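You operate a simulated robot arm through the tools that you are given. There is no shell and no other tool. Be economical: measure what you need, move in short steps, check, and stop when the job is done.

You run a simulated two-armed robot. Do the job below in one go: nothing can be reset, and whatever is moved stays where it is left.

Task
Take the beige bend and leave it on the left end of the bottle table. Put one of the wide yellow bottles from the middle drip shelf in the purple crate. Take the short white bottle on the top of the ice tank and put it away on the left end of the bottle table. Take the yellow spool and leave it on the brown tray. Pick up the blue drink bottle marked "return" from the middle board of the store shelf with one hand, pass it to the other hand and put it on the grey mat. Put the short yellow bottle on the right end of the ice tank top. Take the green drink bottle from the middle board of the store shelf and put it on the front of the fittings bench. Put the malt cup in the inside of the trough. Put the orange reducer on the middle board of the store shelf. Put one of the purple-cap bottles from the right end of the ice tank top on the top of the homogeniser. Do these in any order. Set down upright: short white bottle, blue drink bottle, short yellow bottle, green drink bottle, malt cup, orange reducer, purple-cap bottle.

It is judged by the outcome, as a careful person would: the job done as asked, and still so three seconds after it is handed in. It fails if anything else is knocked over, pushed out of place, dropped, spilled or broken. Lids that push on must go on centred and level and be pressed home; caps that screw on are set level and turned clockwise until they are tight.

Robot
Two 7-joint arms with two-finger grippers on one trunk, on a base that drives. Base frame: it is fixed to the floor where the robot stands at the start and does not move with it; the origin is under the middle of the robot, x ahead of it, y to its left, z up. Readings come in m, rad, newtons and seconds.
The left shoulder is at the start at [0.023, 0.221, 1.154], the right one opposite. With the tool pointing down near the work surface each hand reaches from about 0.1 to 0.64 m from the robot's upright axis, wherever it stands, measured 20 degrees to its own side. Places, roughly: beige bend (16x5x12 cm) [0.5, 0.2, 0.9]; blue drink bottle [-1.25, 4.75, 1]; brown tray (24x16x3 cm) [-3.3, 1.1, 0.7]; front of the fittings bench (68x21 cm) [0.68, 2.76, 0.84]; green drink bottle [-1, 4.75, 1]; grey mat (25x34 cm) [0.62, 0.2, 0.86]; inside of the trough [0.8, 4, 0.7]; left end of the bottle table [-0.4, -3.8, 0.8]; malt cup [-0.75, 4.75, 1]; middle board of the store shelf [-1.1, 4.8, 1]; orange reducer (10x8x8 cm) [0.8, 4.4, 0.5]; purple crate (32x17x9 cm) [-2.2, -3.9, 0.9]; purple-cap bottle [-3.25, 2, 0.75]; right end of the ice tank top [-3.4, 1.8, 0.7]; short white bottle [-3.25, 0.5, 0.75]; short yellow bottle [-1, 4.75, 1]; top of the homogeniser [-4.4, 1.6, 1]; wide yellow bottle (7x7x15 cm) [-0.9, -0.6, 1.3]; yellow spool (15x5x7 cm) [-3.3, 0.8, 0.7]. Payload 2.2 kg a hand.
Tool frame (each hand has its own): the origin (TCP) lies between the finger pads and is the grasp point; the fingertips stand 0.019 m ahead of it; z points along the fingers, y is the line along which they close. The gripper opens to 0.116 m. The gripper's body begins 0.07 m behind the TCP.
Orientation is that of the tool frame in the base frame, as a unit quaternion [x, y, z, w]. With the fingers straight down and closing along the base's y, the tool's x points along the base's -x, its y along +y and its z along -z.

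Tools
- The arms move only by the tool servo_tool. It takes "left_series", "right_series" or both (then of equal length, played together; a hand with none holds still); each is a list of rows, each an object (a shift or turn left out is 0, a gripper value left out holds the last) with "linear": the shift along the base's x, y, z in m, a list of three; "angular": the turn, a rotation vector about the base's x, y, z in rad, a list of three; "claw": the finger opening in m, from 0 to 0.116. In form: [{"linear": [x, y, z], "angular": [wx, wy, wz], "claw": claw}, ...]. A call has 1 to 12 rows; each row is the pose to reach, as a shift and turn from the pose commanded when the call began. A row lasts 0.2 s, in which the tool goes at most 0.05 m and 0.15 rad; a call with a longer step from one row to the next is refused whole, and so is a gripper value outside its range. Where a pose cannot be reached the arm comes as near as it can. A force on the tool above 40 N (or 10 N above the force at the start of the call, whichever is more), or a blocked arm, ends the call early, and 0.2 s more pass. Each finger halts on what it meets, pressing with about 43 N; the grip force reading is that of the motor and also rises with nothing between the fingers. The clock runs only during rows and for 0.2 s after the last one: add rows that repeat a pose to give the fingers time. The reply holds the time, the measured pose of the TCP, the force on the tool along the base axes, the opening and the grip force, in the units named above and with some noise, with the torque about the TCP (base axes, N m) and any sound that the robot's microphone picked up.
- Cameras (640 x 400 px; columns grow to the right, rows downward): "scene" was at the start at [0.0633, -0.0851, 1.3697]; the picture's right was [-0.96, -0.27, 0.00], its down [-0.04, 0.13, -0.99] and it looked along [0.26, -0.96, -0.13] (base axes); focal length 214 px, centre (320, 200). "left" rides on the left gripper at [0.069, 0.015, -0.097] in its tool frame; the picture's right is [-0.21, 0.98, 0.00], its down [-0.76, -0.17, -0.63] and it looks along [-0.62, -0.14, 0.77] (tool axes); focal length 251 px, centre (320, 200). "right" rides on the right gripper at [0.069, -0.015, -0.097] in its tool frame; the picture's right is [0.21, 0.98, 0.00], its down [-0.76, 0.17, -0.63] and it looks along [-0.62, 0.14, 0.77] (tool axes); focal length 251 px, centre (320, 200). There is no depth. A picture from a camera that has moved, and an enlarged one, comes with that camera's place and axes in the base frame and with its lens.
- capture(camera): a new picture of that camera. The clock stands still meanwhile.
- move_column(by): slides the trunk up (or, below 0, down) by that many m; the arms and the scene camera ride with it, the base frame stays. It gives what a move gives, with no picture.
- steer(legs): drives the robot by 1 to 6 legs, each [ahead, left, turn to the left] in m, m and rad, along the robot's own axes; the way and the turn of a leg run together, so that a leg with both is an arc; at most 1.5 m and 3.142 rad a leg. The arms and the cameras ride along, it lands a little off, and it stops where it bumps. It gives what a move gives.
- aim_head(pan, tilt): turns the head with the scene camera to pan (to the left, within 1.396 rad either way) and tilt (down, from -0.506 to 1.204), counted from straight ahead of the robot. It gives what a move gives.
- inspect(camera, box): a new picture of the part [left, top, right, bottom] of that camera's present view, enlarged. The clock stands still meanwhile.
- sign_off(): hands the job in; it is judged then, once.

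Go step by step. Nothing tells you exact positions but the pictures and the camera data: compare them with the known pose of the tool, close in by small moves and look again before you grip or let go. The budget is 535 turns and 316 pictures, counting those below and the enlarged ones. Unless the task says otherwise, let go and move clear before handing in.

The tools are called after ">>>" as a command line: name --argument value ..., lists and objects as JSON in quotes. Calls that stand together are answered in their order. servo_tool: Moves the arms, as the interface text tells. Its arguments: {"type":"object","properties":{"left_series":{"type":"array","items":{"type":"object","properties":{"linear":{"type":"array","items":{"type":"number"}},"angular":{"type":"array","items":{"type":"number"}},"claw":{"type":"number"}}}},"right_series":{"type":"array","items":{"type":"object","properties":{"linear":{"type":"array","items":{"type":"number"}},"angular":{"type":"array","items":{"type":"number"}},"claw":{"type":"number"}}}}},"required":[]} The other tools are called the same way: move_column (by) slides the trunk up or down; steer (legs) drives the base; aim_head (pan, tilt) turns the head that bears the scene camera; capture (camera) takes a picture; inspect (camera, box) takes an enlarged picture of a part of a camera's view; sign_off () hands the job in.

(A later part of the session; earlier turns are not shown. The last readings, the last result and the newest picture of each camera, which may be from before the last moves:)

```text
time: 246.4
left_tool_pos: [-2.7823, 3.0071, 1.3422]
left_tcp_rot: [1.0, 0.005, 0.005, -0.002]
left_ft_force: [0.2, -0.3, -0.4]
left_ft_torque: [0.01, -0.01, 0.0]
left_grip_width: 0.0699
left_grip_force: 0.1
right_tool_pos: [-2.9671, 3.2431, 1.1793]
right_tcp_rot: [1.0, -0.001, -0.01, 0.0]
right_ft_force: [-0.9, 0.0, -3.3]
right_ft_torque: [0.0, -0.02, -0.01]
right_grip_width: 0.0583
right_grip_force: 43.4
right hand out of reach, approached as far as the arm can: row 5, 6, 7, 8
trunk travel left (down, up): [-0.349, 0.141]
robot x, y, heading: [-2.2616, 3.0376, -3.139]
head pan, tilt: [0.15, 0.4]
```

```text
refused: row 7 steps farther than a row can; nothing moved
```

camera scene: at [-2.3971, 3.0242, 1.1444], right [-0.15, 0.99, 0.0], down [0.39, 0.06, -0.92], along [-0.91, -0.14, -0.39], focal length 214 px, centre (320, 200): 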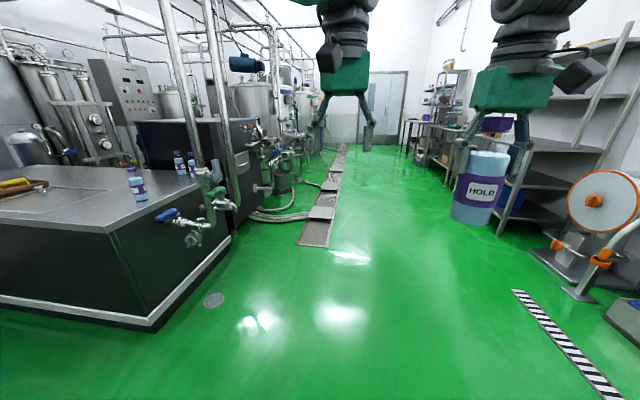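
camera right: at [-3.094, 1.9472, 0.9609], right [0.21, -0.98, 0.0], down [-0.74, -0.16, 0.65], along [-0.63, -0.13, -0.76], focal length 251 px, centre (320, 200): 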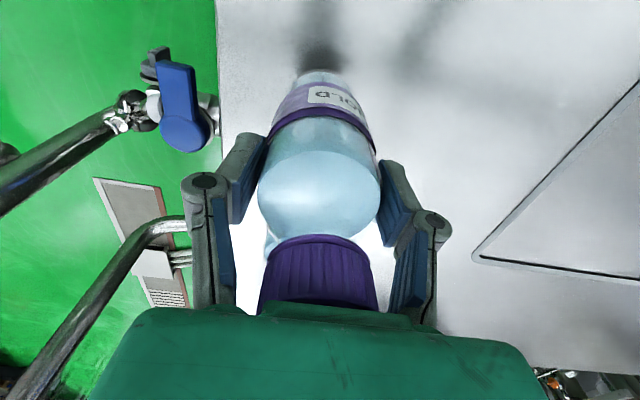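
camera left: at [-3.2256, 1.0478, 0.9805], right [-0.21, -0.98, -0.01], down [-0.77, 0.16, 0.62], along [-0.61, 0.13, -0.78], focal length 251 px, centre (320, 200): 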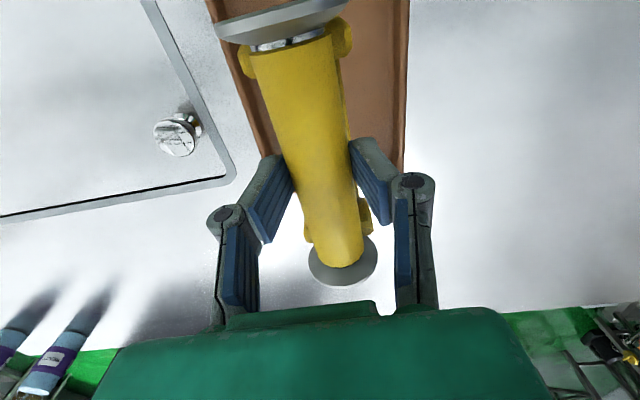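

>>> servo_tool --left_series '[{"linear": [0.02, -0.034, -0.02]}, {"linear": [0.04, -0.068, -0.04]}, {"linear": [0.06, -0.102, -0.06]}, {"linear": [0.08, -0.136, -0.08]}, {"linear": [0.1, -0.17, -0.1]}, {"linear": [0.12, -0.204, -0.12]}, {"linear": [0.14, -0.238, -0.14]}, {"linear": [0.16, -0.272, -0.16]}, {"linear": [0.18, -0.306, -0.18]}, {"linear": [0.2, -0.34, -0.2]}]' --right_series '[{"linear": [0.03, 0, 0.02]}, {"linear": [0.06, 0, 0.05]}, {"linear": [0.09, 0, 0.08]}, {"linear": [0.12, 0, 0.1]}, {"linear": [0.15, 0, 0.12]}, {"linear": [0.18, 0, 0.13]}, {"linear": [0.18, 0, 0.13]}, {"linear": [0.18, 0, 0.13]}, {"linear": [0.18, 0, 0.13]}, {"linear": [0.18, 0, 0.13]}]'

>>> steer --legs '[[1.3, 0, 0]]'

>>> aim_head --pan 0.9 --tilt 0.5

>>> capture --camera "scene"

```text
time: 248.6
left_tool_pos: [-2.5792, 2.6604, 1.1414]
left_tcp_rot: [1.0, 0.007, 0.003, -0.004]
left_ft_force: [-0.2, -0.6, 0.1]
left_ft_torque: [-0.02, -0.01, 0.0]
left_grip_width: 0.0699
left_grip_force: 0.0
right_tool_pos: [-2.8948, 3.2235, 1.3443]
right_tcp_rot: [1.0, 0.0, -0.011, -0.001]
right_ft_force: [-0.5, 0.3, -3.6]
right_ft_torque: [0.04, -0.02, -0.01]
right_grip_width: 0.0581
right_grip_force: 42.8
right hand out of reach, approached as far as the arm can: row 1, 2, 3, 4, 5, 6, 7, 8, 9, 10
trunk travel left (down, up): [-0.349, 0.141]
robot x, y, heading: [-2.2588, 3.0399, -3.143]
head pan, tilt: [0.15, 0.4]
```

```text
time: 255.1
left_tool_pos: [-3.8706, 2.6499, 1.1437]
left_tcp_rot: [1.0, 0.01, 0.005, -0.004]
left_ft_force: [-0.4, -0.3, -0.4]
left_ft_torque: [0.0, 0.0, 0.02]
left_grip_width: 0.07
left_grip_force: 0.1
right_tool_pos: [-4.1913, 3.2097, 1.3447]
right_tcp_rot: [1.0, 0.005, -0.012, -0.001]
right_ft_force: [0.2, -0.1, -4.4]
right_ft_torque: [-0.03, -0.03, 0.0]
right_grip_width: 0.0584
right_grip_force: 43.3
trunk travel left (down, up): [-0.349, 0.141]
robot x, y, heading: [-3.554, 3.0287, -3.132]
head pan, tilt: [0.15, 0.4]
```

```text
time: 256.2
left_tool_pos: [-3.8679, 2.6602, 1.147]
left_tcp_rot: [1.0, 0.011, 0.002, 0.001]
left_ft_force: [0.1, 0.8, 0.5]
left_ft_torque: [0.0, -0.01, -0.01]
left_grip_width: 0.07
left_grip_force: 0.1
right_tool_pos: [-4.1911, 3.2214, 1.3472]
right_tcp_rot: [1.0, 0.004, -0.012, 0.004]
right_ft_force: [0.2, -0.1, -3.9]
right_ft_torque: [-0.03, -0.01, -0.02]
right_grip_width: 0.0583
right_grip_force: 43.0
trunk travel left (down, up): [-0.349, 0.141]
robot x, y, heading: [-3.5547, 3.033, -3.128]
head pan, tilt: [0.901, 0.499]
```

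```text
222 pictures are left
camera scene: at [-3.6574, 2.9554, 1.3855], right [-0.79, 0.61, 0.0], down [0.3, 0.38, -0.88], along [-0.53, -0.7, -0.48], focal length 214 px, centre (320, 200)
```

scene: 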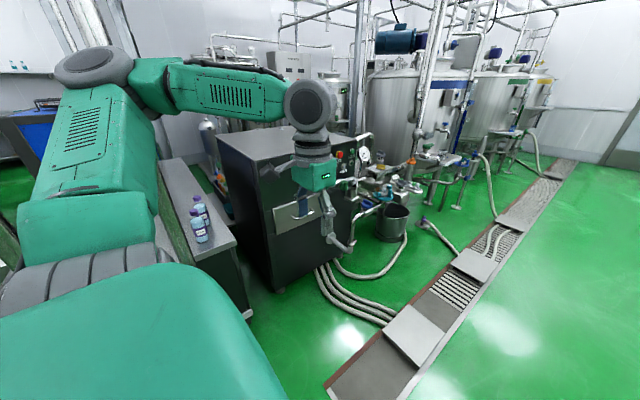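

>>> inspect --camera "scene" --box '[180, 80, 420, 320]'

```text
1.67 times, centred on (300, 200) of scene
camera zoom: at [-3.6574, 2.9554, 1.3855], right [-0.79, 0.61, 0.0], down [0.3, 0.38, -0.88], along [-0.53, -0.7, -0.48], focal length 358 px, centre (353, 200)
```

zoom: 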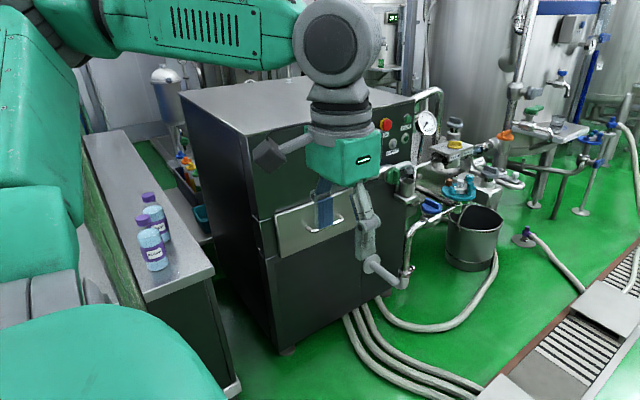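

>>> steer --legs '[[0, -0.1, 0], [0, 0, 1.93], [-0.163, -0.419, 0]]'

>>> aim_head --pan 0.0 --tilt 0.45

>>> capture --camera "scene"

```text
time: 264.3
left_tool_pos: [-3.5848, 2.9523, 1.1579]
left_tcp_rot: [0.564, 0.826, 0.012, 0.009]
left_ft_force: [1.7, 1.4, 0.5]
left_ft_torque: [-0.05, 0.03, -0.01]
left_grip_width: 0.0699
left_grip_force: 0.0
right_tool_pos: [-4.0061, 2.4474, 1.3471]
right_tcp_rot: [0.569, 0.822, 0.007, 0.022]
right_ft_force: [-2.4, -0.5, -2.5]
right_ft_torque: [0.05, -0.13, 0.0]
right_grip_width: 0.0581
right_grip_force: 43.0
trunk travel left (down, up): [-0.349, 0.141]
robot x, y, heading: [-4.0106, 3.1221, -1.197]
head pan, tilt: [0.901, 0.499]
```

```text
time: 265.5
left_tool_pos: [-3.5718, 2.9586, 1.1521]
left_tcp_rot: [0.564, 0.826, 0.007, 0.004]
left_ft_force: [-0.1, 0.0, 0.0]
left_ft_torque: [-0.05, -0.02, -0.01]
left_grip_width: 0.0699
left_grip_force: 0.1
right_tool_pos: [-3.9877, 2.4561, 1.3501]
right_tcp_rot: [0.569, 0.822, 0.0, 0.019]
right_ft_force: [0.1, 0.1, -4.0]
right_ft_torque: [-0.03, 0.02, 0.0]
right_grip_width: 0.0579
right_grip_force: 42.5
trunk travel left (down, up): [-0.349, 0.141]
robot x, y, heading: [-4.0115, 3.1208, -1.203]
head pan, tilt: [0.0, 0.45]
```

```text
220 pictures are left
camera scene: at [-3.9874, 2.9857, 1.3894], right [-0.93, -0.36, -0.02], down [-0.14, 0.41, -0.9], along [0.33, -0.84, -0.44], focal length 214 px, centre (320, 200)
```

scene: 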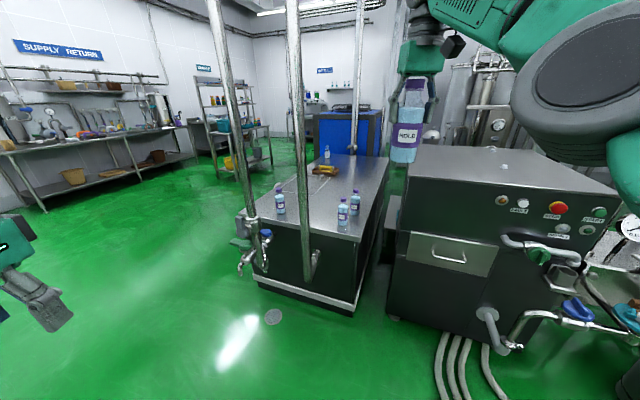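

>>> steer --legs '[[0.53, -0.16, 0]]'

>>> servo_tool --left_series '[{"linear": [0, 0, 0]}, {"linear": [0, 0, 0]}, {"linear": [0, 0, 0]}, {"linear": [0, 0, 0]}, {"linear": [0, 0, 0]}, {"linear": [0, 0, 0]}]' --right_series '[{"linear": [0, 0, 0]}, {"linear": [0, 0, 0]}, {"linear": [0, 0, 0]}, {"linear": [0, 0, 0]}, {"linear": [0, 0, 0]}, {"linear": [0, 0, 0]}]'

>>> aim_head --pan -0.4 --tilt 0.6

>>> capture --camera "scene"

>>> capture --camera "right"

```text
time: 268.7
left_tool_pos: [-3.514, 2.4139, 1.1446]
left_tcp_rot: [0.565, 0.825, 0.0, -0.003]
left_ft_force: [-0.7, -0.1, -1.1]
left_ft_torque: [-0.07, -0.05, -0.01]
left_grip_width: 0.0699
left_grip_force: 0.0
right_tool_pos: [-3.9308, 1.9041, 1.3538]
right_tcp_rot: [0.572, 0.82, -0.003, 0.012]
right_ft_force: [-1.6, -1.5, -4.0]
right_ft_torque: [0.15, -0.05, 0.02]
right_grip_width: 0.0581
right_grip_force: 43.1
trunk travel left (down, up): [-0.349, 0.141]
robot x, y, heading: [-3.9637, 2.5779, -1.211]
head pan, tilt: [0.0, 0.45]
```

```text
time: 270.1
left_tool_pos: [-3.5568, 2.4051, 1.1592]
left_tcp_rot: [0.566, 0.824, 0.015, 0.009]
left_ft_force: [0.2, 0.5, 0.0]
left_ft_torque: [0.05, 0.0, -0.01]
left_grip_width: 0.0701
left_grip_force: 0.1
right_tool_pos: [-3.9744, 1.8948, 1.3486]
right_tcp_rot: [0.57, 0.821, 0.009, 0.024]
right_ft_force: [0.3, 1.0, -4.1]
right_ft_torque: [-0.02, 0.01, 0.0]
right_grip_width: 0.0581
right_grip_force: 43.3
trunk travel left (down, up): [-0.349, 0.141]
robot x, y, heading: [-3.9701, 2.5776, -1.204]
head pan, tilt: [0.0, 0.45]
```

```text
time: 271.0
left_tool_pos: [-3.575, 2.3985, 1.1615]
left_tcp_rot: [0.565, 0.825, 0.023, 0.012]
left_ft_force: [0.2, 1.4, -0.7]
left_ft_torque: [-0.12, 0.04, 0.01]
left_grip_width: 0.0699
left_grip_force: 0.0
right_tool_pos: [-3.9935, 1.8842, 1.3427]
right_tcp_rot: [0.57, 0.821, 0.018, 0.026]
right_ft_force: [2.3, -0.5, -5.8]
right_ft_torque: [0.06, 0.11, -0.01]
right_grip_width: 0.058
right_grip_force: 42.7
trunk travel left (down, up): [-0.349, 0.141]
robot x, y, heading: [-3.9717, 2.5753, -1.197]
head pan, tilt: [-0.4, 0.6]
```

```text
219 pictures are left
camera scene: at [-4.006, 2.4224, 1.3718], right [-1.0, 0.03, -0.03], down [0.04, 0.58, -0.81], along [-0.01, -0.81, -0.58], focal length 214 px, centre (320, 200)
```

scene: 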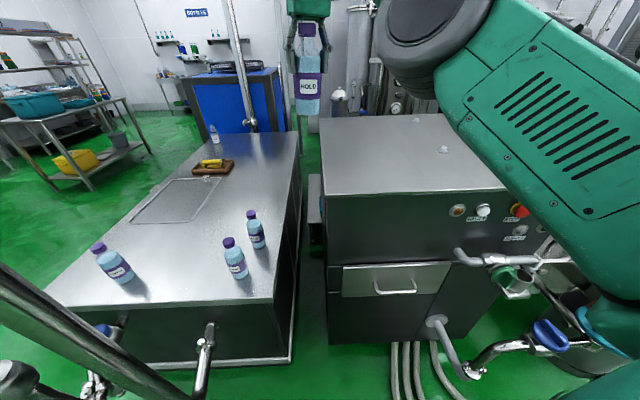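

```text
218 pictures are left
camera right: at [-4.0398, 1.9449, 1.4361], right [0.84, 0.54, 0.05], down [0.38, -0.65, 0.66], along [0.39, -0.53, -0.75], focal length 251 px, centre (320, 200)
```

right: 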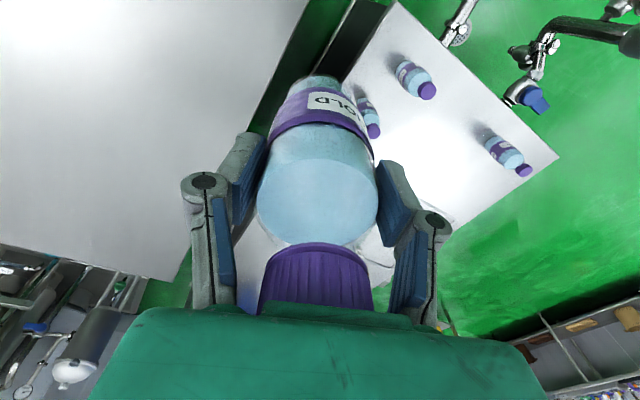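

>>> servo_tool --right_series '[{"linear": [-0.04, -0.01, 0]}, {"linear": [-0.08, -0.02, 0]}, {"linear": [-0.12, -0.03, -0.02]}, {"linear": [-0.16, -0.04, -0.04]}, {"linear": [-0.17, -0.045, -0.07]}, {"linear": [-0.17, -0.045, -0.09]}, {"linear": [-0.17, -0.045, -0.09]}, {"linear": [-0.17, -0.045, -0.09]}, {"linear": [-0.17, -0.045, -0.09]}, {"linear": [-0.17, -0.045, -0.09]}]' --left_series '[{"linear": [0.01, 0.02, 0]}, {"linear": [0.02, 0.04, 0]}, {"linear": [0.03, 0.06, 0]}, {"linear": [0.04, 0.08, 0]}, {"linear": [0.04, 0.1, 0]}, {"linear": [0.04, 0.1, 0]}, {"linear": [0.04, 0.1, 0]}, {"linear": [0.04, 0.1, 0]}, {"linear": [0.04, 0.1, 0]}, {"linear": [0.04, 0.1, 0]}]'

>>> capture --camera "scene"

```text
time: 273.4
left_tool_pos: [-3.5293, 2.5042, 1.1678]
left_tcp_rot: [0.566, 0.824, 0.02, 0.013]
left_ft_force: [0.5, 0.8, 1.2]
left_ft_torque: [-0.03, 0.0, -0.01]
left_grip_width: 0.07
left_grip_force: 0.1
right_tool_pos: [-4.1652, 1.8482, 1.2548]
right_tcp_rot: [0.572, 0.819, 0.017, 0.032]
right_ft_force: [-1.3, -0.3, -4.3]
right_ft_torque: [0.02, -0.08, 0.02]
right_grip_width: 0.058
right_grip_force: 43.0
trunk travel left (down, up): [-0.349, 0.141]
robot x, y, heading: [-3.9591, 2.5808, -1.212]
head pan, tilt: [-0.4, 0.6]
stopped in row 10 (left hand): the arm was blocked; the commanded pose is now the measured one
```

```text
217 pictures are left
camera scene: at [-3.9452, 2.4508, 1.3763], right [-1.0, 0.04, 0.0], down [0.02, 0.57, -0.82], along [-0.03, -0.82, -0.57], focal length 214 px, centre (320, 200)
```

scene: 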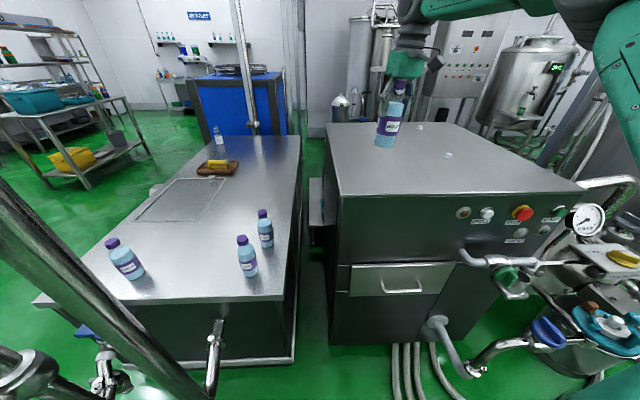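

>>> servo_tool --right_series '[{"linear": [0, 0, -0.02], "angular": [0.008, 0.06, 0]}, {"linear": [0, 0, -0.04], "angular": [0.008, 0.06, 0]}, {"linear": [0, 0, -0.06], "angular": [0.008, 0.06, 0]}, {"linear": [0, 0, -0.07], "angular": [0.008, 0.06, 0]}, {"linear": [0, 0, -0.07], "angular": [0.008, 0.06, 0]}, {"linear": [0, 0, -0.07], "angular": [0.008, 0.06, 0]}, {"linear": [0, 0, -0.07], "angular": [0.008, 0.06, 0]}]' --left_series '[{"linear": [0, 0, 0]}, {"linear": [0, 0, 0]}, {"linear": [0, 0, 0]}, {"linear": [0, 0, 0]}, {"linear": [0, 0, 0]}, {"linear": [0, 0, 0]}, {"linear": [0, 0, 0]}]'

>>> inspect --camera "scene" --box '[320, 60, 480, 220]'

```text
time: 275.2
left_tool_pos: [-3.5456, 2.5031, 1.1759]
left_tcp_rot: [0.566, 0.824, 0.024, 0.019]
left_ft_force: [0.6, -0.2, 1.8]
left_ft_torque: [-0.02, 0.01, 0.0]
left_grip_width: 0.07
left_grip_force: 0.1
right_tool_pos: [-4.1833, 1.8499, 1.1771]
right_tcp_rot: [0.574, 0.818, 0.009, 0.012]
right_ft_force: [-2.6, 0.2, -4.2]
right_ft_torque: [-0.01, -0.15, -0.04]
right_grip_width: 0.0579
right_grip_force: 42.8
trunk travel left (down, up): [-0.349, 0.141]
robot x, y, heading: [-3.9543, 2.5826, -1.216]
head pan, tilt: [-0.4, 0.6]
stopped in row 7 (left hand): the arm was blocked; the commanded pose is now the measured one
```

```text
2.50 times, centred on (400, 140) of scene
camera zoom: at [-3.9532, 2.4517, 1.3762], right [-1.0, 0.04, -0.01], down [0.03, 0.57, -0.82], along [-0.03, -0.82, -0.57], focal length 536 px, centre (120, 350)
```

zoom: 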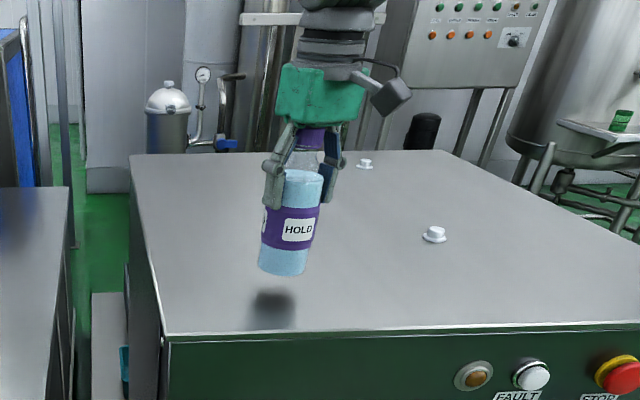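

>>> servo_tool --right_series '[{"linear": [0, 0, 0]}, {"linear": [0, 0, 0]}, {"linear": [0, 0, 0]}, {"linear": [0, 0, 0]}, {"linear": [0, 0, 0]}, {"linear": [0, 0, 0]}]'

>>> servo_tool --right_series '[{"linear": [0, 0, 0]}, {"linear": [0, 0, 0]}]'

>>> servo_tool --right_series '[{"linear": [0, 0, 0]}, {"linear": [0, 0, 0]}]'

>>> servo_tool --right_series '[{"linear": [0, 0, 0]}, {"linear": [0, 0, 0]}]'

```text
time: 276.8
left_tool_pos: [-3.4835, 2.5261, 1.1573]
left_tcp_rot: [0.563, 0.826, -0.003, 0.0]
left_ft_force: [-1.1, -0.2, -0.8]
left_ft_torque: [0.02, -0.07, -0.01]
left_grip_width: 0.0701
left_grip_force: 0.1
right_tool_pos: [-4.1088, 1.8748, 1.2019]
right_tcp_rot: [0.567, 0.824, -0.012, 0.0]
right_ft_force: [0.5, -0.5, -3.2]
right_ft_torque: [0.0, 0.04, -0.01]
right_grip_width: 0.0578
right_grip_force: 43.1
trunk travel left (down, up): [-0.349, 0.141]
robot x, y, heading: [-3.9361, 2.5886, -1.212]
head pan, tilt: [-0.4, 0.6]
stopped in row 6 (right hand): the arm was blocked; the commanded pose is now the measured one
```

```text
time: 277.4
left_tool_pos: [-3.4849, 2.5263, 1.1602]
left_tcp_rot: [0.563, 0.826, -0.001, 0.003]
left_ft_force: [-0.2, -0.5, -0.3]
left_ft_torque: [0.04, -0.02, 0.03]
left_grip_width: 0.0699
left_grip_force: 0.0
right_tool_pos: [-4.1088, 1.8751, 1.2026]
right_tcp_rot: [0.567, 0.824, -0.011, 0.001]
right_ft_force: [1.2, 1.1, -2.6]
right_ft_torque: [0.01, 0.08, 0.03]
right_grip_width: 0.0581
right_grip_force: 42.5
trunk travel left (down, up): [-0.349, 0.141]
robot x, y, heading: [-3.9298, 2.5938, -1.214]
head pan, tilt: [-0.4, 0.6]
```

```text
time: 278.2
left_tool_pos: [-3.5118, 2.5182, 1.1659]
left_tcp_rot: [0.565, 0.825, 0.007, 0.01]
left_ft_force: [0.5, 0.0, 0.0]
left_ft_torque: [-0.03, 0.03, 0.0]
left_grip_width: 0.0701
left_grip_force: 0.0
right_tool_pos: [-4.1417, 1.8677, 1.1966]
right_tcp_rot: [0.57, 0.822, -0.004, 0.006]
right_ft_force: [1.3, 0.9, -3.4]
right_ft_torque: [0.0, 0.06, 0.01]
right_grip_width: 0.0583
right_grip_force: 42.6
trunk travel left (down, up): [-0.349, 0.141]
robot x, y, heading: [-3.9471, 2.5875, -1.216]
head pan, tilt: [-0.4, 0.6]
stopped in row 2 (right hand): the arm was blocked; the commanded pose is now the measured one
```

```text
time: 279.0
left_tool_pos: [-3.5398, 2.512, 1.1729]
left_tcp_rot: [0.567, 0.824, 0.016, 0.018]
left_ft_force: [0.9, -0.2, -0.3]
left_ft_torque: [-0.03, 0.02, 0.0]
left_grip_width: 0.07
left_grip_force: 0.2
right_tool_pos: [-4.1744, 1.8599, 1.1871]
right_tcp_rot: [0.574, 0.819, 0.004, 0.012]
right_ft_force: [0.1, -0.5, -4.2]
right_ft_torque: [0.01, -0.03, -0.02]
right_grip_width: 0.058
right_grip_force: 43.3
trunk travel left (down, up): [-0.349, 0.141]
robot x, y, heading: [-3.9576, 2.5852, -1.22]
head pan, tilt: [-0.4, 0.6]
stopped in row 2 (right hand): the arm was blocked; the commanded pose is now the measured one
```

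Still swaying; a lower trunk was steadier before. I raise the right hand in the arm and lower the trunk to compensate.

>>> servo_tool --right_series '[{"linear": [0, 0, 0.04]}, {"linear": [0, 0, 0.08]}, {"linear": [0, 0, 0.12]}, {"linear": [0, 0, 0.16]}, {"linear": [0, 0, 0.18]}]'

>>> move_column --by -0.15

>>> servo_tool --right_series '[{"linear": [0, 0, 0]}, {"linear": [0, 0, 0]}, {"linear": [0, 0, 0]}, {"linear": [0, 0, 0]}]'

>>> servo_tool --right_series '[{"linear": [0, 0, 0]}, {"linear": [0, 0, 0]}]'

>>> servo_tool --right_series '[{"linear": [0, 0, 0]}, {"linear": [0, 0, 0]}]'

```text
time: 280.4
left_tool_pos: [-3.5191, 2.5222, 1.1687]
left_tcp_rot: [0.564, 0.826, 0.006, 0.012]
left_ft_force: [-1.4, -0.2, 1.1]
left_ft_torque: [0.01, -0.02, -0.04]
left_grip_width: 0.0699
left_grip_force: 0.1
right_tool_pos: [-4.1526, 1.8692, 1.3674]
right_tcp_rot: [0.572, 0.821, -0.003, 0.009]
right_ft_force: [-0.1, 0.4, -4.6]
right_ft_torque: [0.01, -0.05, 0.02]
right_grip_width: 0.0581
right_grip_force: 42.6
right hand out of reach, approached as far as the arm can: row 5
trunk travel left (down, up): [-0.349, 0.141]
robot x, y, heading: [-3.9475, 2.5855, -1.214]
head pan, tilt: [-0.4, 0.6]
stopped in row 5 (right hand): the arm was blocked; the commanded pose is now the measured one
```

```text
time: 282.1
left_tool_pos: [-3.5221, 2.5206, 1.0201]
left_tcp_rot: [0.565, 0.825, 0.008, 0.014]
left_ft_force: [-0.2, -1.0, -0.3]
left_ft_torque: [-0.01, 0.02, 0.01]
left_grip_width: 0.0702
left_grip_force: 0.0
right_tool_pos: [-4.1559, 1.8676, 1.2172]
right_tcp_rot: [0.571, 0.821, -0.003, 0.01]
right_ft_force: [-0.1, -0.3, -3.3]
right_ft_torque: [0.03, -0.04, 0.0]
right_grip_width: 0.0581
right_grip_force: 42.4
trunk travel left (down, up): [-0.199, 0.291]
robot x, y, heading: [-3.9525, 2.5868, -1.214]
head pan, tilt: [-0.4, 0.6]
```

```text
time: 283.1
left_tool_pos: [-3.5333, 2.5157, 1.0237]
left_tcp_rot: [0.566, 0.824, 0.014, 0.018]
left_ft_force: [0.0, -0.6, 0.1]
left_ft_torque: [-0.01, 0.01, 0.01]
left_grip_width: 0.07
left_grip_force: 0.0
right_tool_pos: [-4.1695, 1.8625, 1.2103]
right_tcp_rot: [0.573, 0.82, 0.002, 0.012]
right_ft_force: [-0.9, -0.6, -3.8]
right_ft_torque: [0.03, -0.03, 0.04]
right_grip_width: 0.0578
right_grip_force: 43.5
trunk travel left (down, up): [-0.199, 0.291]
robot x, y, heading: [-3.9474, 2.5869, -1.213]
head pan, tilt: [-0.4, 0.6]
```

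```text
time: 283.7
left_tool_pos: [-3.5142, 2.5239, 1.0172]
left_tcp_rot: [0.565, 0.825, 0.005, 0.012]
left_ft_force: [0.9, -0.1, -0.1]
left_ft_torque: [-0.01, -0.03, -0.02]
left_grip_width: 0.0701
left_grip_force: 0.0
right_tool_pos: [-4.1445, 1.8712, 1.2207]
right_tcp_rot: [0.571, 0.821, -0.006, 0.007]
right_ft_force: [0.6, -0.2, -2.8]
right_ft_torque: [0.02, 0.03, -0.01]
right_grip_width: 0.0578
right_grip_force: 42.9
trunk travel left (down, up): [-0.199, 0.291]
robot x, y, heading: [-3.9478, 2.5876, -1.213]
head pan, tilt: [-0.4, 0.6]
```

```text
time: 284.3
left_tool_pos: [-3.5145, 2.5235, 1.0169]
left_tcp_rot: [0.566, 0.824, 0.007, 0.011]
left_ft_force: [-0.3, 0.6, -0.5]
left_ft_torque: [0.02, 0.0, 0.02]
left_grip_width: 0.0699
left_grip_force: 0.0
right_tool_pos: [-4.1446, 1.8706, 1.2196]
right_tcp_rot: [0.571, 0.821, -0.004, 0.006]
right_ft_force: [-0.5, -0.1, -2.9]
right_ft_torque: [0.01, 0.04, 0.02]
right_grip_width: 0.0579
right_grip_force: 42.7
trunk travel left (down, up): [-0.199, 0.291]
robot x, y, heading: [-3.9463, 2.5882, -1.216]
head pan, tilt: [-0.4, 0.6]
```

>>> servo_tool --right_series '[{"linear": [-0.01, -0.01, -0.01]}, {"linear": [-0.02, -0.02, -0.025]}, {"linear": [-0.025, -0.025, -0.035]}, {"linear": [-0.025, -0.025, -0.04]}, {"linear": [-0.025, -0.025, -0.04]}]'

>>> inspect --camera "scene" --box '[320, 60, 480, 220]'

```text
time: 285.5
left_tool_pos: [-3.5225, 2.5189, 1.0194]
left_tcp_rot: [0.565, 0.825, 0.009, 0.013]
left_ft_force: [0.1, -0.2, 0.3]
left_ft_torque: [0.01, 0.0, -0.02]
left_grip_width: 0.0699
left_grip_force: 0.1
right_tool_pos: [-4.1823, 1.843, 1.1762]
right_tcp_rot: [0.571, 0.821, -0.001, 0.01]
right_ft_force: [-0.6, 0.0, -3.6]
right_ft_torque: [0.0, -0.03, 0.0]
right_grip_width: 0.0581
right_grip_force: 43.3
right hand out of reach, approached as far as the arm can: row 2
trunk travel left (down, up): [-0.199, 0.291]
robot x, y, heading: [-3.9493, 2.5856, -1.219]
head pan, tilt: [-0.4, 0.6]
```

```text
2.50 times, centred on (400, 140) of scene
camera zoom: at [-3.9389, 2.456, 1.2264], right [-1.0, 0.04, 0.0], down [0.02, 0.57, -0.82], along [-0.04, -0.82, -0.57], focal length 536 px, centre (120, 350)
```

zoom: 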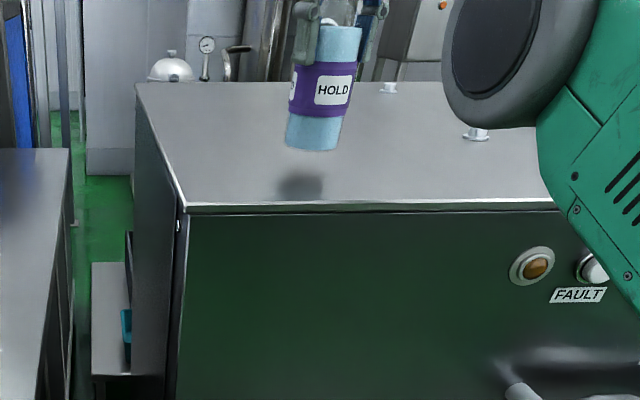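

>>> servo_tool --right_series '[{"linear": [0, 0, -0.006]}, {"linear": [0, 0, -0.011]}, {"linear": [0, 0, -0.015]}, {"linear": [0, 0, -0.019]}, {"linear": [0, 0, -0.023]}, {"linear": [0, 0, -0.027]}]'

>>> inspect --camera "scene" --box '[320, 60, 480, 220]'

```text
time: 286.9
left_tool_pos: [-3.5171, 2.522, 1.0179]
left_tcp_rot: [0.566, 0.825, 0.007, 0.012]
left_ft_force: [-0.4, -0.7, 0.2]
left_ft_torque: [-0.02, 0.01, 0.01]
left_grip_width: 0.0698
left_grip_force: 0.0
right_tool_pos: [-4.1725, 1.8332, 1.157]
right_tcp_rot: [0.571, 0.821, -0.003, 0.008]
right_ft_force: [0.2, 0.1, -3.5]
right_ft_torque: [0.03, 0.04, 0.01]
right_grip_width: 0.058
right_grip_force: 42.9
right hand out of reach, approached as far as the arm can: row 1, 2, 3, 4, 5, 6
trunk travel left (down, up): [-0.199, 0.291]
robot x, y, heading: [-3.9467, 2.5852, -1.216]
head pan, tilt: [-0.4, 0.6]
```

```text
2.50 times, centred on (400, 140) of scene
camera zoom: at [-3.9354, 2.4565, 1.2263], right [-1.0, 0.04, 0.0], down [0.02, 0.57, -0.82], along [-0.04, -0.82, -0.57], focal length 536 px, centre (120, 350)
```

zoom: 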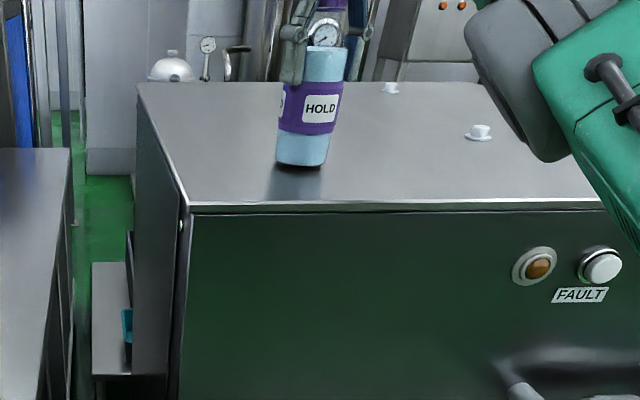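

>>> move_column --by -0.006

>>> inspect --camera "scene" --box '[340, 60, 440, 130]'

```text
time: 287.5
left_tool_pos: [-3.519, 2.5216, 1.0126]
left_tcp_rot: [0.566, 0.824, 0.008, 0.013]
left_ft_force: [1.0, 0.1, -0.2]
left_ft_torque: [0.02, 0.0, 0.04]
left_grip_width: 0.0699
left_grip_force: 0.0
right_tool_pos: [-4.1768, 1.8349, 1.154]
right_tcp_rot: [0.571, 0.821, -0.006, 0.009]
right_ft_force: [0.2, -7.4, 28.3]
right_ft_torque: [-0.71, -0.26, 0.18]
right_grip_width: 0.058
right_grip_force: 43.2
trunk travel left (down, up): [-0.193, 0.297]
robot x, y, heading: [-3.9513, 2.5864, -1.214]
head pan, tilt: [-0.4, 0.6]
```

```text
5.71 times, centred on (390, 95) of scene
camera zoom: at [-3.9379, 2.4591, 1.2212], right [-1.0, 0.04, 0.0], down [0.02, 0.56, -0.83], along [-0.04, -0.82, -0.56], focal length 1226 px, centre (-80, 800)
```

zoom: 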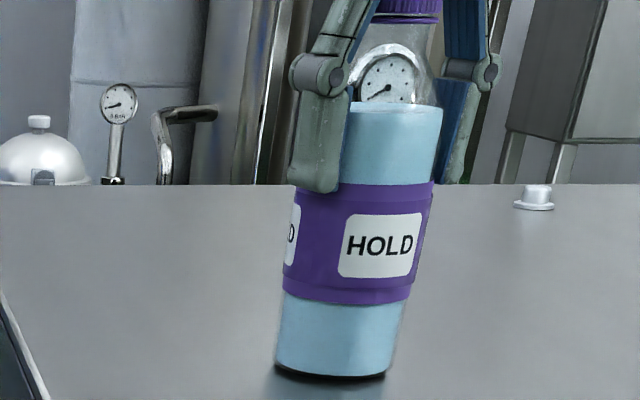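

>>> servo_tool --right_series '[{"linear": [0, 0, 0.003]}, {"linear": [0, 0, 0.003], "claw": 0.065}, {"linear": [0, 0, 0.003], "claw": 0.09}, {"linear": [0, 0, 0.003], "claw": 0.1}, {"linear": [0, 0, 0.003], "claw": 0.1}]'

>>> inspect --camera "scene" --box '[320, 40, 480, 140]'

```text
time: 288.7
left_tool_pos: [-3.5212, 2.5202, 1.0115]
left_tcp_rot: [0.565, 0.825, 0.008, 0.013]
left_ft_force: [-0.3, 0.2, 1.2]
left_ft_torque: [0.01, -0.01, 0.02]
left_grip_width: 0.07
left_grip_force: 0.0
right_tool_pos: [-4.1787, 1.8328, 1.1518]
right_tcp_rot: [0.571, 0.821, -0.002, 0.006]
right_ft_force: [-0.1, 0.8, 0.1]
right_ft_torque: [-0.03, 0.0, 0.01]
right_grip_width: 0.1
right_grip_force: 0.1
trunk travel left (down, up): [-0.193, 0.297]
robot x, y, heading: [-3.949, 2.5863, -1.219]
head pan, tilt: [-0.4, 0.6]
```

```text
4.00 times, centred on (400, 90) of scene
camera zoom: at [-3.9404, 2.4557, 1.2203], right [-1.0, 0.04, 0.0], down [0.02, 0.57, -0.82], along [-0.04, -0.82, -0.57], focal length 858 px, centre (0, 640)
```

zoom: 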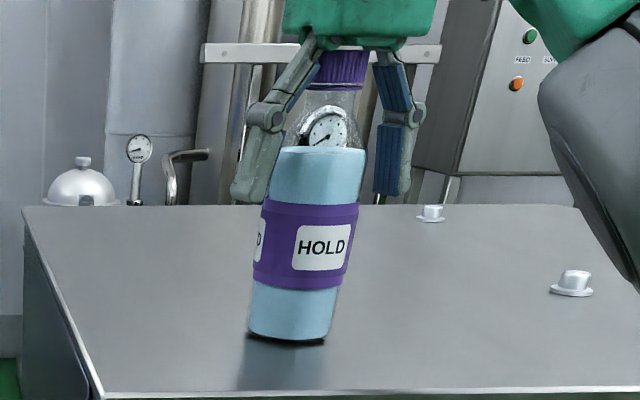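

>>> move_column --by 0.15

>>> capture --camera "scene"

```text
time: 290.4
left_tool_pos: [-3.5203, 2.5218, 1.1619]
left_tcp_rot: [0.565, 0.825, 0.009, 0.012]
left_ft_force: [0.0, 0.6, 0.4]
left_ft_torque: [0.0, 0.01, 0.05]
left_grip_width: 0.0701
left_grip_force: 0.0
right_tool_pos: [-4.178, 1.8318, 1.3032]
right_tcp_rot: [0.571, 0.821, -0.002, 0.009]
right_ft_force: [-0.2, 0.3, -0.7]
right_ft_torque: [0.0, -0.03, 0.01]
right_grip_width: 0.1001
right_grip_force: 0.1
trunk travel left (down, up): [-0.343, 0.147]
robot x, y, heading: [-3.9454, 2.587, -1.218]
head pan, tilt: [-0.4, 0.6]
```

```text
211 pictures are left
camera scene: at [-3.9399, 2.4552, 1.3702], right [-1.0, 0.04, 0.0], down [0.02, 0.57, -0.82], along [-0.04, -0.82, -0.57], focal length 214 px, centre (320, 200)
```

scene: 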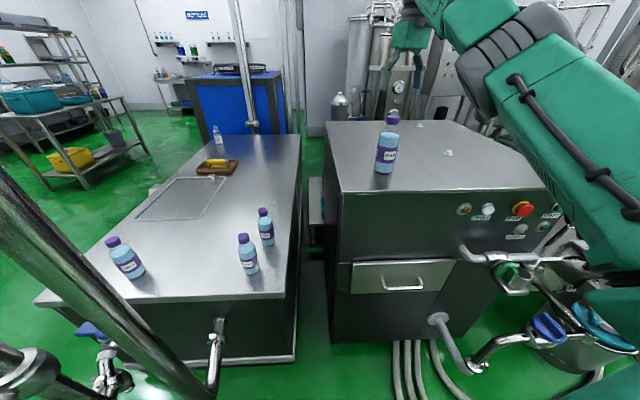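

HOLD bottle stands on the homogeniser. I back away and head east toward the trough and reducer.

>>> steer --legs '[[-0.53, 0.16, 0]]'

>>> move_column --by -0.1

>>> steer --legs '[[0, 0, 1.215], [1.5, 0, 0], [1.2, 0, 0]]'

>>> aim_head --pan 0.3 --tilt 0.25

>>> capture --camera "scene"

```text
time: 293.6
left_tool_pos: [-3.5568, 3.0718, 1.1644]
left_tcp_rot: [0.563, 0.826, 0.009, 0.013]
left_ft_force: [-0.4, 0.5, -0.4]
left_ft_torque: [0.0, -0.04, 0.01]
left_grip_width: 0.0697
left_grip_force: 0.0
right_tool_pos: [-4.2132, 2.3807, 1.3002]
right_tcp_rot: [0.57, 0.821, -0.002, 0.009]
right_ft_force: [0.0, -0.1, -0.5]
right_ft_torque: [0.01, -0.03, 0.0]
right_grip_width: 0.1
right_grip_force: 0.0
trunk travel left (down, up): [-0.343, 0.147]
robot x, y, heading: [-3.9823, 3.1317, -1.215]
head pan, tilt: [-0.4, 0.6]
```

```text
time: 294.9
left_tool_pos: [-3.5546, 3.0754, 1.0638]
left_tcp_rot: [0.562, 0.827, 0.008, 0.01]
left_ft_force: [0.8, 0.2, -0.2]
left_ft_torque: [0.02, 0.0, 0.02]
left_grip_width: 0.0698
left_grip_force: 0.1
right_tool_pos: [-4.2106, 2.3824, 1.2058]
right_tcp_rot: [0.57, 0.822, -0.003, 0.009]
right_ft_force: [-0.1, 0.4, 1.6]
right_ft_torque: [0.0, 0.03, -0.03]
right_grip_width: 0.1
right_grip_force: 0.0
trunk travel left (down, up): [-0.243, 0.247]
robot x, y, heading: [-3.9825, 3.1363, -1.209]
head pan, tilt: [-0.4, 0.6]
```

```text
time: 311.2
left_tool_pos: [-1.0602, 3.5329, 1.0644]
left_tcp_rot: [-0.011, 1.0, 0.013, 0.005]
left_ft_force: [0.0, 0.0, 0.1]
left_ft_torque: [0.0, -0.03, 0.02]
left_grip_width: 0.0697
left_grip_force: 0.0
right_tool_pos: [-0.6391, 2.6774, 1.2049]
right_tcp_rot: [-0.001, 1.0, 0.003, 0.009]
right_ft_force: [0.2, 0.0, -0.3]
right_ft_torque: [0.05, 0.03, -0.02]
right_grip_width: 0.1001
right_grip_force: 0.1
trunk travel left (down, up): [-0.243, 0.247]
robot x, y, heading: [-1.268, 3.1479, 0.002]
head pan, tilt: [-0.4, 0.6]
```

```text
time: 312.2
left_tool_pos: [-1.0619, 3.5335, 1.0647]
left_tcp_rot: [-0.013, 1.0, 0.011, 0.003]
left_ft_force: [-0.2, -0.3, 0.9]
left_ft_torque: [0.0, -0.01, -0.03]
left_grip_width: 0.0699
left_grip_force: 0.0
right_tool_pos: [-0.6399, 2.6762, 1.2072]
right_tcp_rot: [-0.001, 1.0, 0.004, 0.01]
right_ft_force: [-0.4, -0.2, -0.2]
right_ft_torque: [-0.02, 0.0, -0.02]
right_grip_width: 0.1002
right_grip_force: 0.0
trunk travel left (down, up): [-0.243, 0.247]
robot x, y, heading: [-1.2658, 3.1543, -0.001]
head pan, tilt: [0.3, 0.25]
```

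```text
210 pictures are left
camera scene: at [-1.1378, 3.1787, 1.3025], right [0.3, -0.95, 0.0], down [-0.24, -0.07, -0.97], along [0.92, 0.29, -0.25], focal length 214 px, centre (320, 200)
```

scene: 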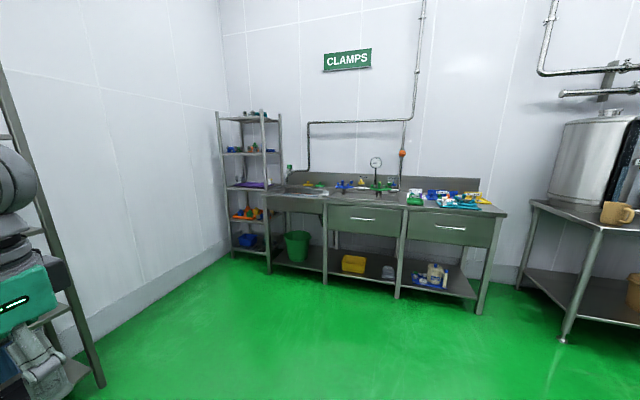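

>>> steer --legs '[[1.15, 0.95, 0]]'

>>> aim_head --pan 0.2 --tilt 0.5

>>> capture --camera "scene"

```text
time: 319.6
left_tool_pos: [0.0745, 4.4823, 1.0641]
left_tcp_rot: [-0.013, 1.0, 0.012, 0.002]
left_ft_force: [0.4, 0.0, -0.4]
left_ft_torque: [-0.04, 0.03, -0.02]
left_grip_width: 0.0698
left_grip_force: 0.0
right_tool_pos: [0.4979, 3.6279, 1.2074]
right_tcp_rot: [-0.002, 1.0, 0.004, 0.009]
right_ft_force: [0.1, 0.0, -0.4]
right_ft_torque: [0.0, 0.02, -0.01]
right_grip_width: 0.0997
right_grip_force: 0.1
trunk travel left (down, up): [-0.243, 0.247]
robot x, y, heading: [-0.1291, 4.1029, 0.006]
head pan, tilt: [0.3, 0.25]
```

```text
time: 320.4
left_tool_pos: [0.0736, 4.4844, 1.0632]
left_tcp_rot: [-0.015, 1.0, 0.011, 0.001]
left_ft_force: [0.7, -0.3, -0.3]
left_ft_torque: [-0.03, 0.0, 0.01]
left_grip_width: 0.0699
left_grip_force: 0.0
right_tool_pos: [0.4967, 3.6281, 1.2091]
right_tcp_rot: [-0.002, 1.0, 0.004, 0.011]
right_ft_force: [-0.2, 0.8, 0.1]
right_ft_torque: [0.01, -0.01, 0.03]
right_grip_width: 0.0999
right_grip_force: 0.1
trunk travel left (down, up): [-0.243, 0.247]
robot x, y, heading: [-0.1262, 4.1043, 0.004]
head pan, tilt: [0.201, 0.499]
```

```text
209 pictures are left
camera scene: at [-0.0003, 4.1209, 1.2795], right [0.2, -0.98, 0.0], down [-0.47, -0.1, -0.88], along [0.86, 0.18, -0.48], focal length 214 px, centre (320, 200)
```

scene: 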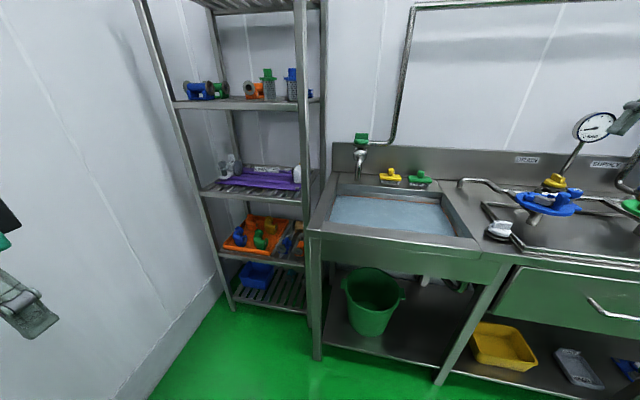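

>>> inspect --camera "scene" --box '[170, 60, 330, 160]'

>>> inspect --camera "scene" --box '[190, 200, 350, 300]'

```text
4.00 times, centred on (250, 110) of scene
camera zoom: at [-0.0003, 4.1209, 1.2795], right [0.2, -0.98, 0.0], down [-0.47, -0.1, -0.88], along [0.86, 0.18, -0.48], focal length 858 px, centre (600, 560)
```

zoom: 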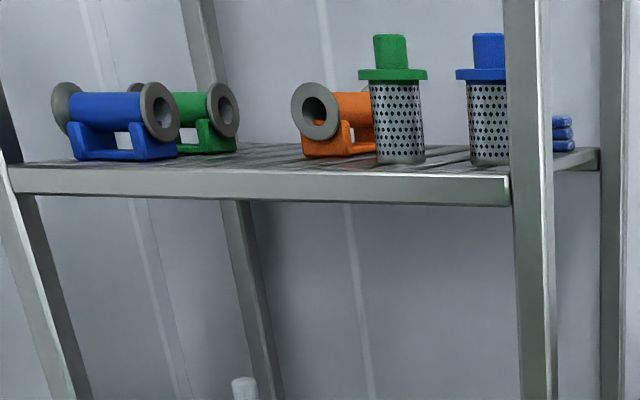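

```text
4.00 times, centred on (270, 250) of scene
camera zoom: at [-0.0003, 4.1209, 1.2795], right [0.2, -0.98, 0.0], down [-0.47, -0.1, -0.88], along [0.86, 0.18, -0.48], focal length 858 px, centre (520, 0)
```

zoom: 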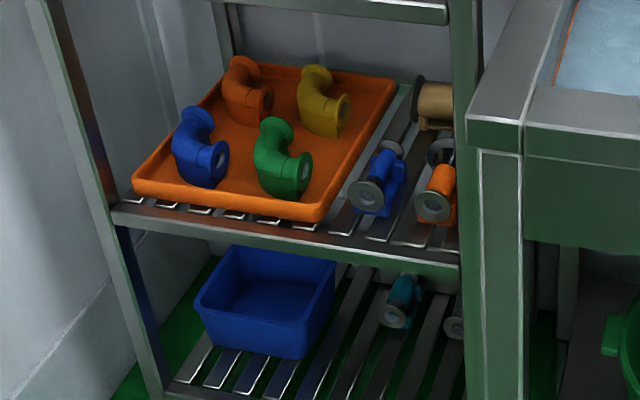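

The orange reducer lies on the low rack shelf (z≈0.5) beside a blue one. I tuck the right hand, drive closer and lower the trunk to look with the left wrist camera.

>>> servo_tool --right_series '[{"linear": [-0.03, 0.01, -0.02]}, {"linear": [-0.06, 0.02, -0.04]}, {"linear": [-0.09, 0.03, -0.06]}, {"linear": [-0.12, 0.04, -0.08]}, {"linear": [-0.15, 0.05, -0.1]}, {"linear": [-0.18, 0.06, -0.12]}, {"linear": [-0.21, 0.07, -0.13]}]' --left_series '[{"linear": [0.03, -0.02, 0.0]}, {"linear": [0.06, -0.04, 0.0]}, {"linear": [0.09, -0.06, 0.0]}, {"linear": [0.12, -0.08, 0.0]}, {"linear": [0.15, -0.1, 0.0]}, {"linear": [0.18, -0.12, 0.0]}, {"linear": [0.2, -0.14, 0.0]}]'

>>> steer --legs '[[0.24, 0.1, 0]]'

>>> move_column --by -0.22

>>> aim_head --pan 0.3 --tilt 0.6

>>> capture --camera "scene"

```text
time: 321.9
left_tool_pos: [0.2758, 4.3413, 1.0653]
left_tcp_rot: [-0.013, 1.0, 0.013, 0.003]
left_ft_force: [0.9, -0.2, 0.5]
left_ft_torque: [0.0, -0.02, -0.01]
left_grip_width: 0.0701
left_grip_force: 0.1
right_tool_pos: [0.499, 3.6234, 1.2058]
right_tcp_rot: [-0.002, 1.0, 0.005, 0.01]
right_ft_force: [0.1, 0.2, 0.0]
right_ft_torque: [0.04, -0.01, 0.0]
right_grip_width: 0.1
right_grip_force: 0.1
right hand out of reach, approached as far as the arm can: row 1, 2, 3, 4, 5, 6, 7
trunk travel left (down, up): [-0.243, 0.247]
robot x, y, heading: [-0.1325, 4.1046, 0.01]
head pan, tilt: [0.201, 0.499]
```

```text
time: 323.8
left_tool_pos: [0.5146, 4.4392, 1.065]
left_tcp_rot: [-0.013, 1.0, 0.013, 0.004]
left_ft_force: [-0.3, -0.8, 0.1]
left_ft_torque: [0.05, 0.02, 0.02]
left_grip_width: 0.0696
left_grip_force: 0.0
right_tool_pos: [0.7376, 3.7229, 1.2042]
right_tcp_rot: [-0.001, 1.0, 0.007, 0.01]
right_ft_force: [0.2, -0.9, 0.1]
right_ft_torque: [0.01, 0.01, 0.0]
right_grip_width: 0.1
right_grip_force: 0.0
trunk travel left (down, up): [-0.243, 0.247]
robot x, y, heading: [0.1077, 4.2019, 0.004]
head pan, tilt: [0.201, 0.499]
```

```text
time: 326.1
left_tool_pos: [0.5101, 4.4435, 0.8448]
left_tcp_rot: [-0.013, 1.0, 0.013, 0.005]
left_ft_force: [0.0, -0.3, 0.2]
left_ft_torque: [-0.01, 0.0, -0.06]
left_grip_width: 0.0702
left_grip_force: 0.1
right_tool_pos: [0.735, 3.7264, 0.9891]
right_tcp_rot: [-0.002, 1.0, 0.004, 0.011]
right_ft_force: [0.1, -0.4, -0.7]
right_ft_torque: [0.02, 0.0, -0.02]
right_grip_width: 0.1003
right_grip_force: 0.0
trunk travel left (down, up): [-0.023, 0.467]
robot x, y, heading: [0.1115, 4.2047, 0.004]
head pan, tilt: [0.201, 0.499]
```

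```text
time: 326.8
left_tool_pos: [0.5104, 4.4437, 0.8464]
left_tcp_rot: [-0.014, 1.0, 0.012, 0.005]
left_ft_force: [-0.2, 0.3, 0.1]
left_ft_torque: [-0.01, -0.02, 0.01]
left_grip_width: 0.0697
left_grip_force: 0.0
right_tool_pos: [0.7352, 3.7266, 0.9869]
right_tcp_rot: [-0.002, 1.0, 0.005, 0.012]
right_ft_force: [-0.1, -0.2, -0.3]
right_ft_torque: [0.0, -0.04, -0.03]
right_grip_width: 0.1001
right_grip_force: 0.1
trunk travel left (down, up): [-0.023, 0.467]
robot x, y, heading: [0.1109, 4.2052, 0.006]
head pan, tilt: [0.3, 0.6]
```

```text
206 pictures are left
camera scene: at [0.2354, 4.2279, 1.0503], right [0.3, -0.95, 0.0], down [-0.54, -0.17, -0.82], along [0.79, 0.25, -0.57], focal length 214 px, centre (320, 200)
```

scene: 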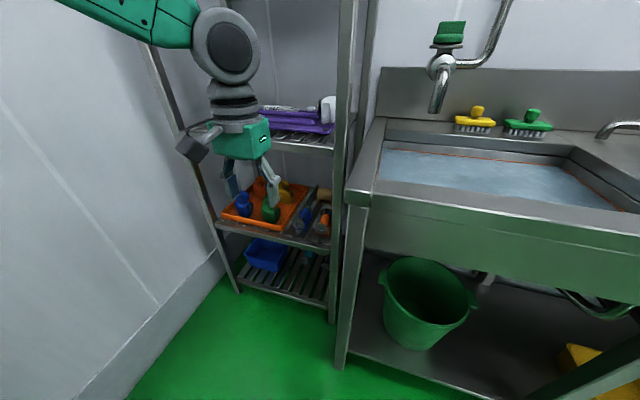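

>>> inspect --camera "scene" --box '[220, 160, 350, 260]'

>>> capture --camera "left"

```text
4.00 times, centred on (285, 210) of scene
camera zoom: at [0.2354, 4.2279, 1.0503], right [0.3, -0.95, 0.0], down [-0.54, -0.17, -0.82], along [0.79, 0.25, -0.57], focal length 858 px, centre (460, 160)
```

zoom: 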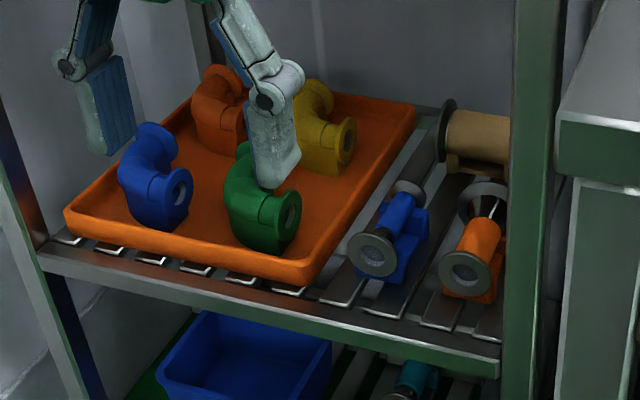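

```text
204 pictures are left
camera left: at [0.4403, 4.4551, 0.9414], right [0.19, 0.98, 0.03], down [0.75, -0.16, 0.64], along [0.63, -0.1, -0.77], focal length 251 px, centre (320, 200)
```

left: 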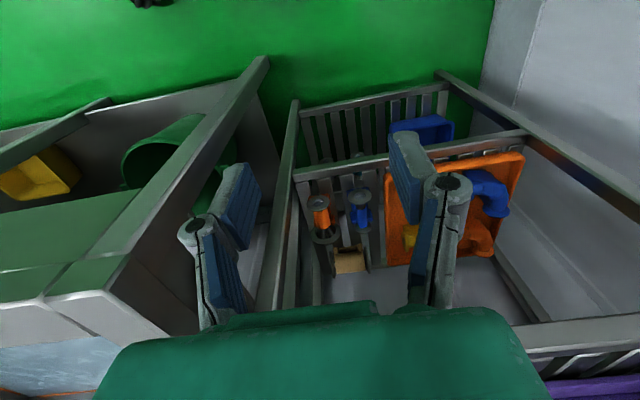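

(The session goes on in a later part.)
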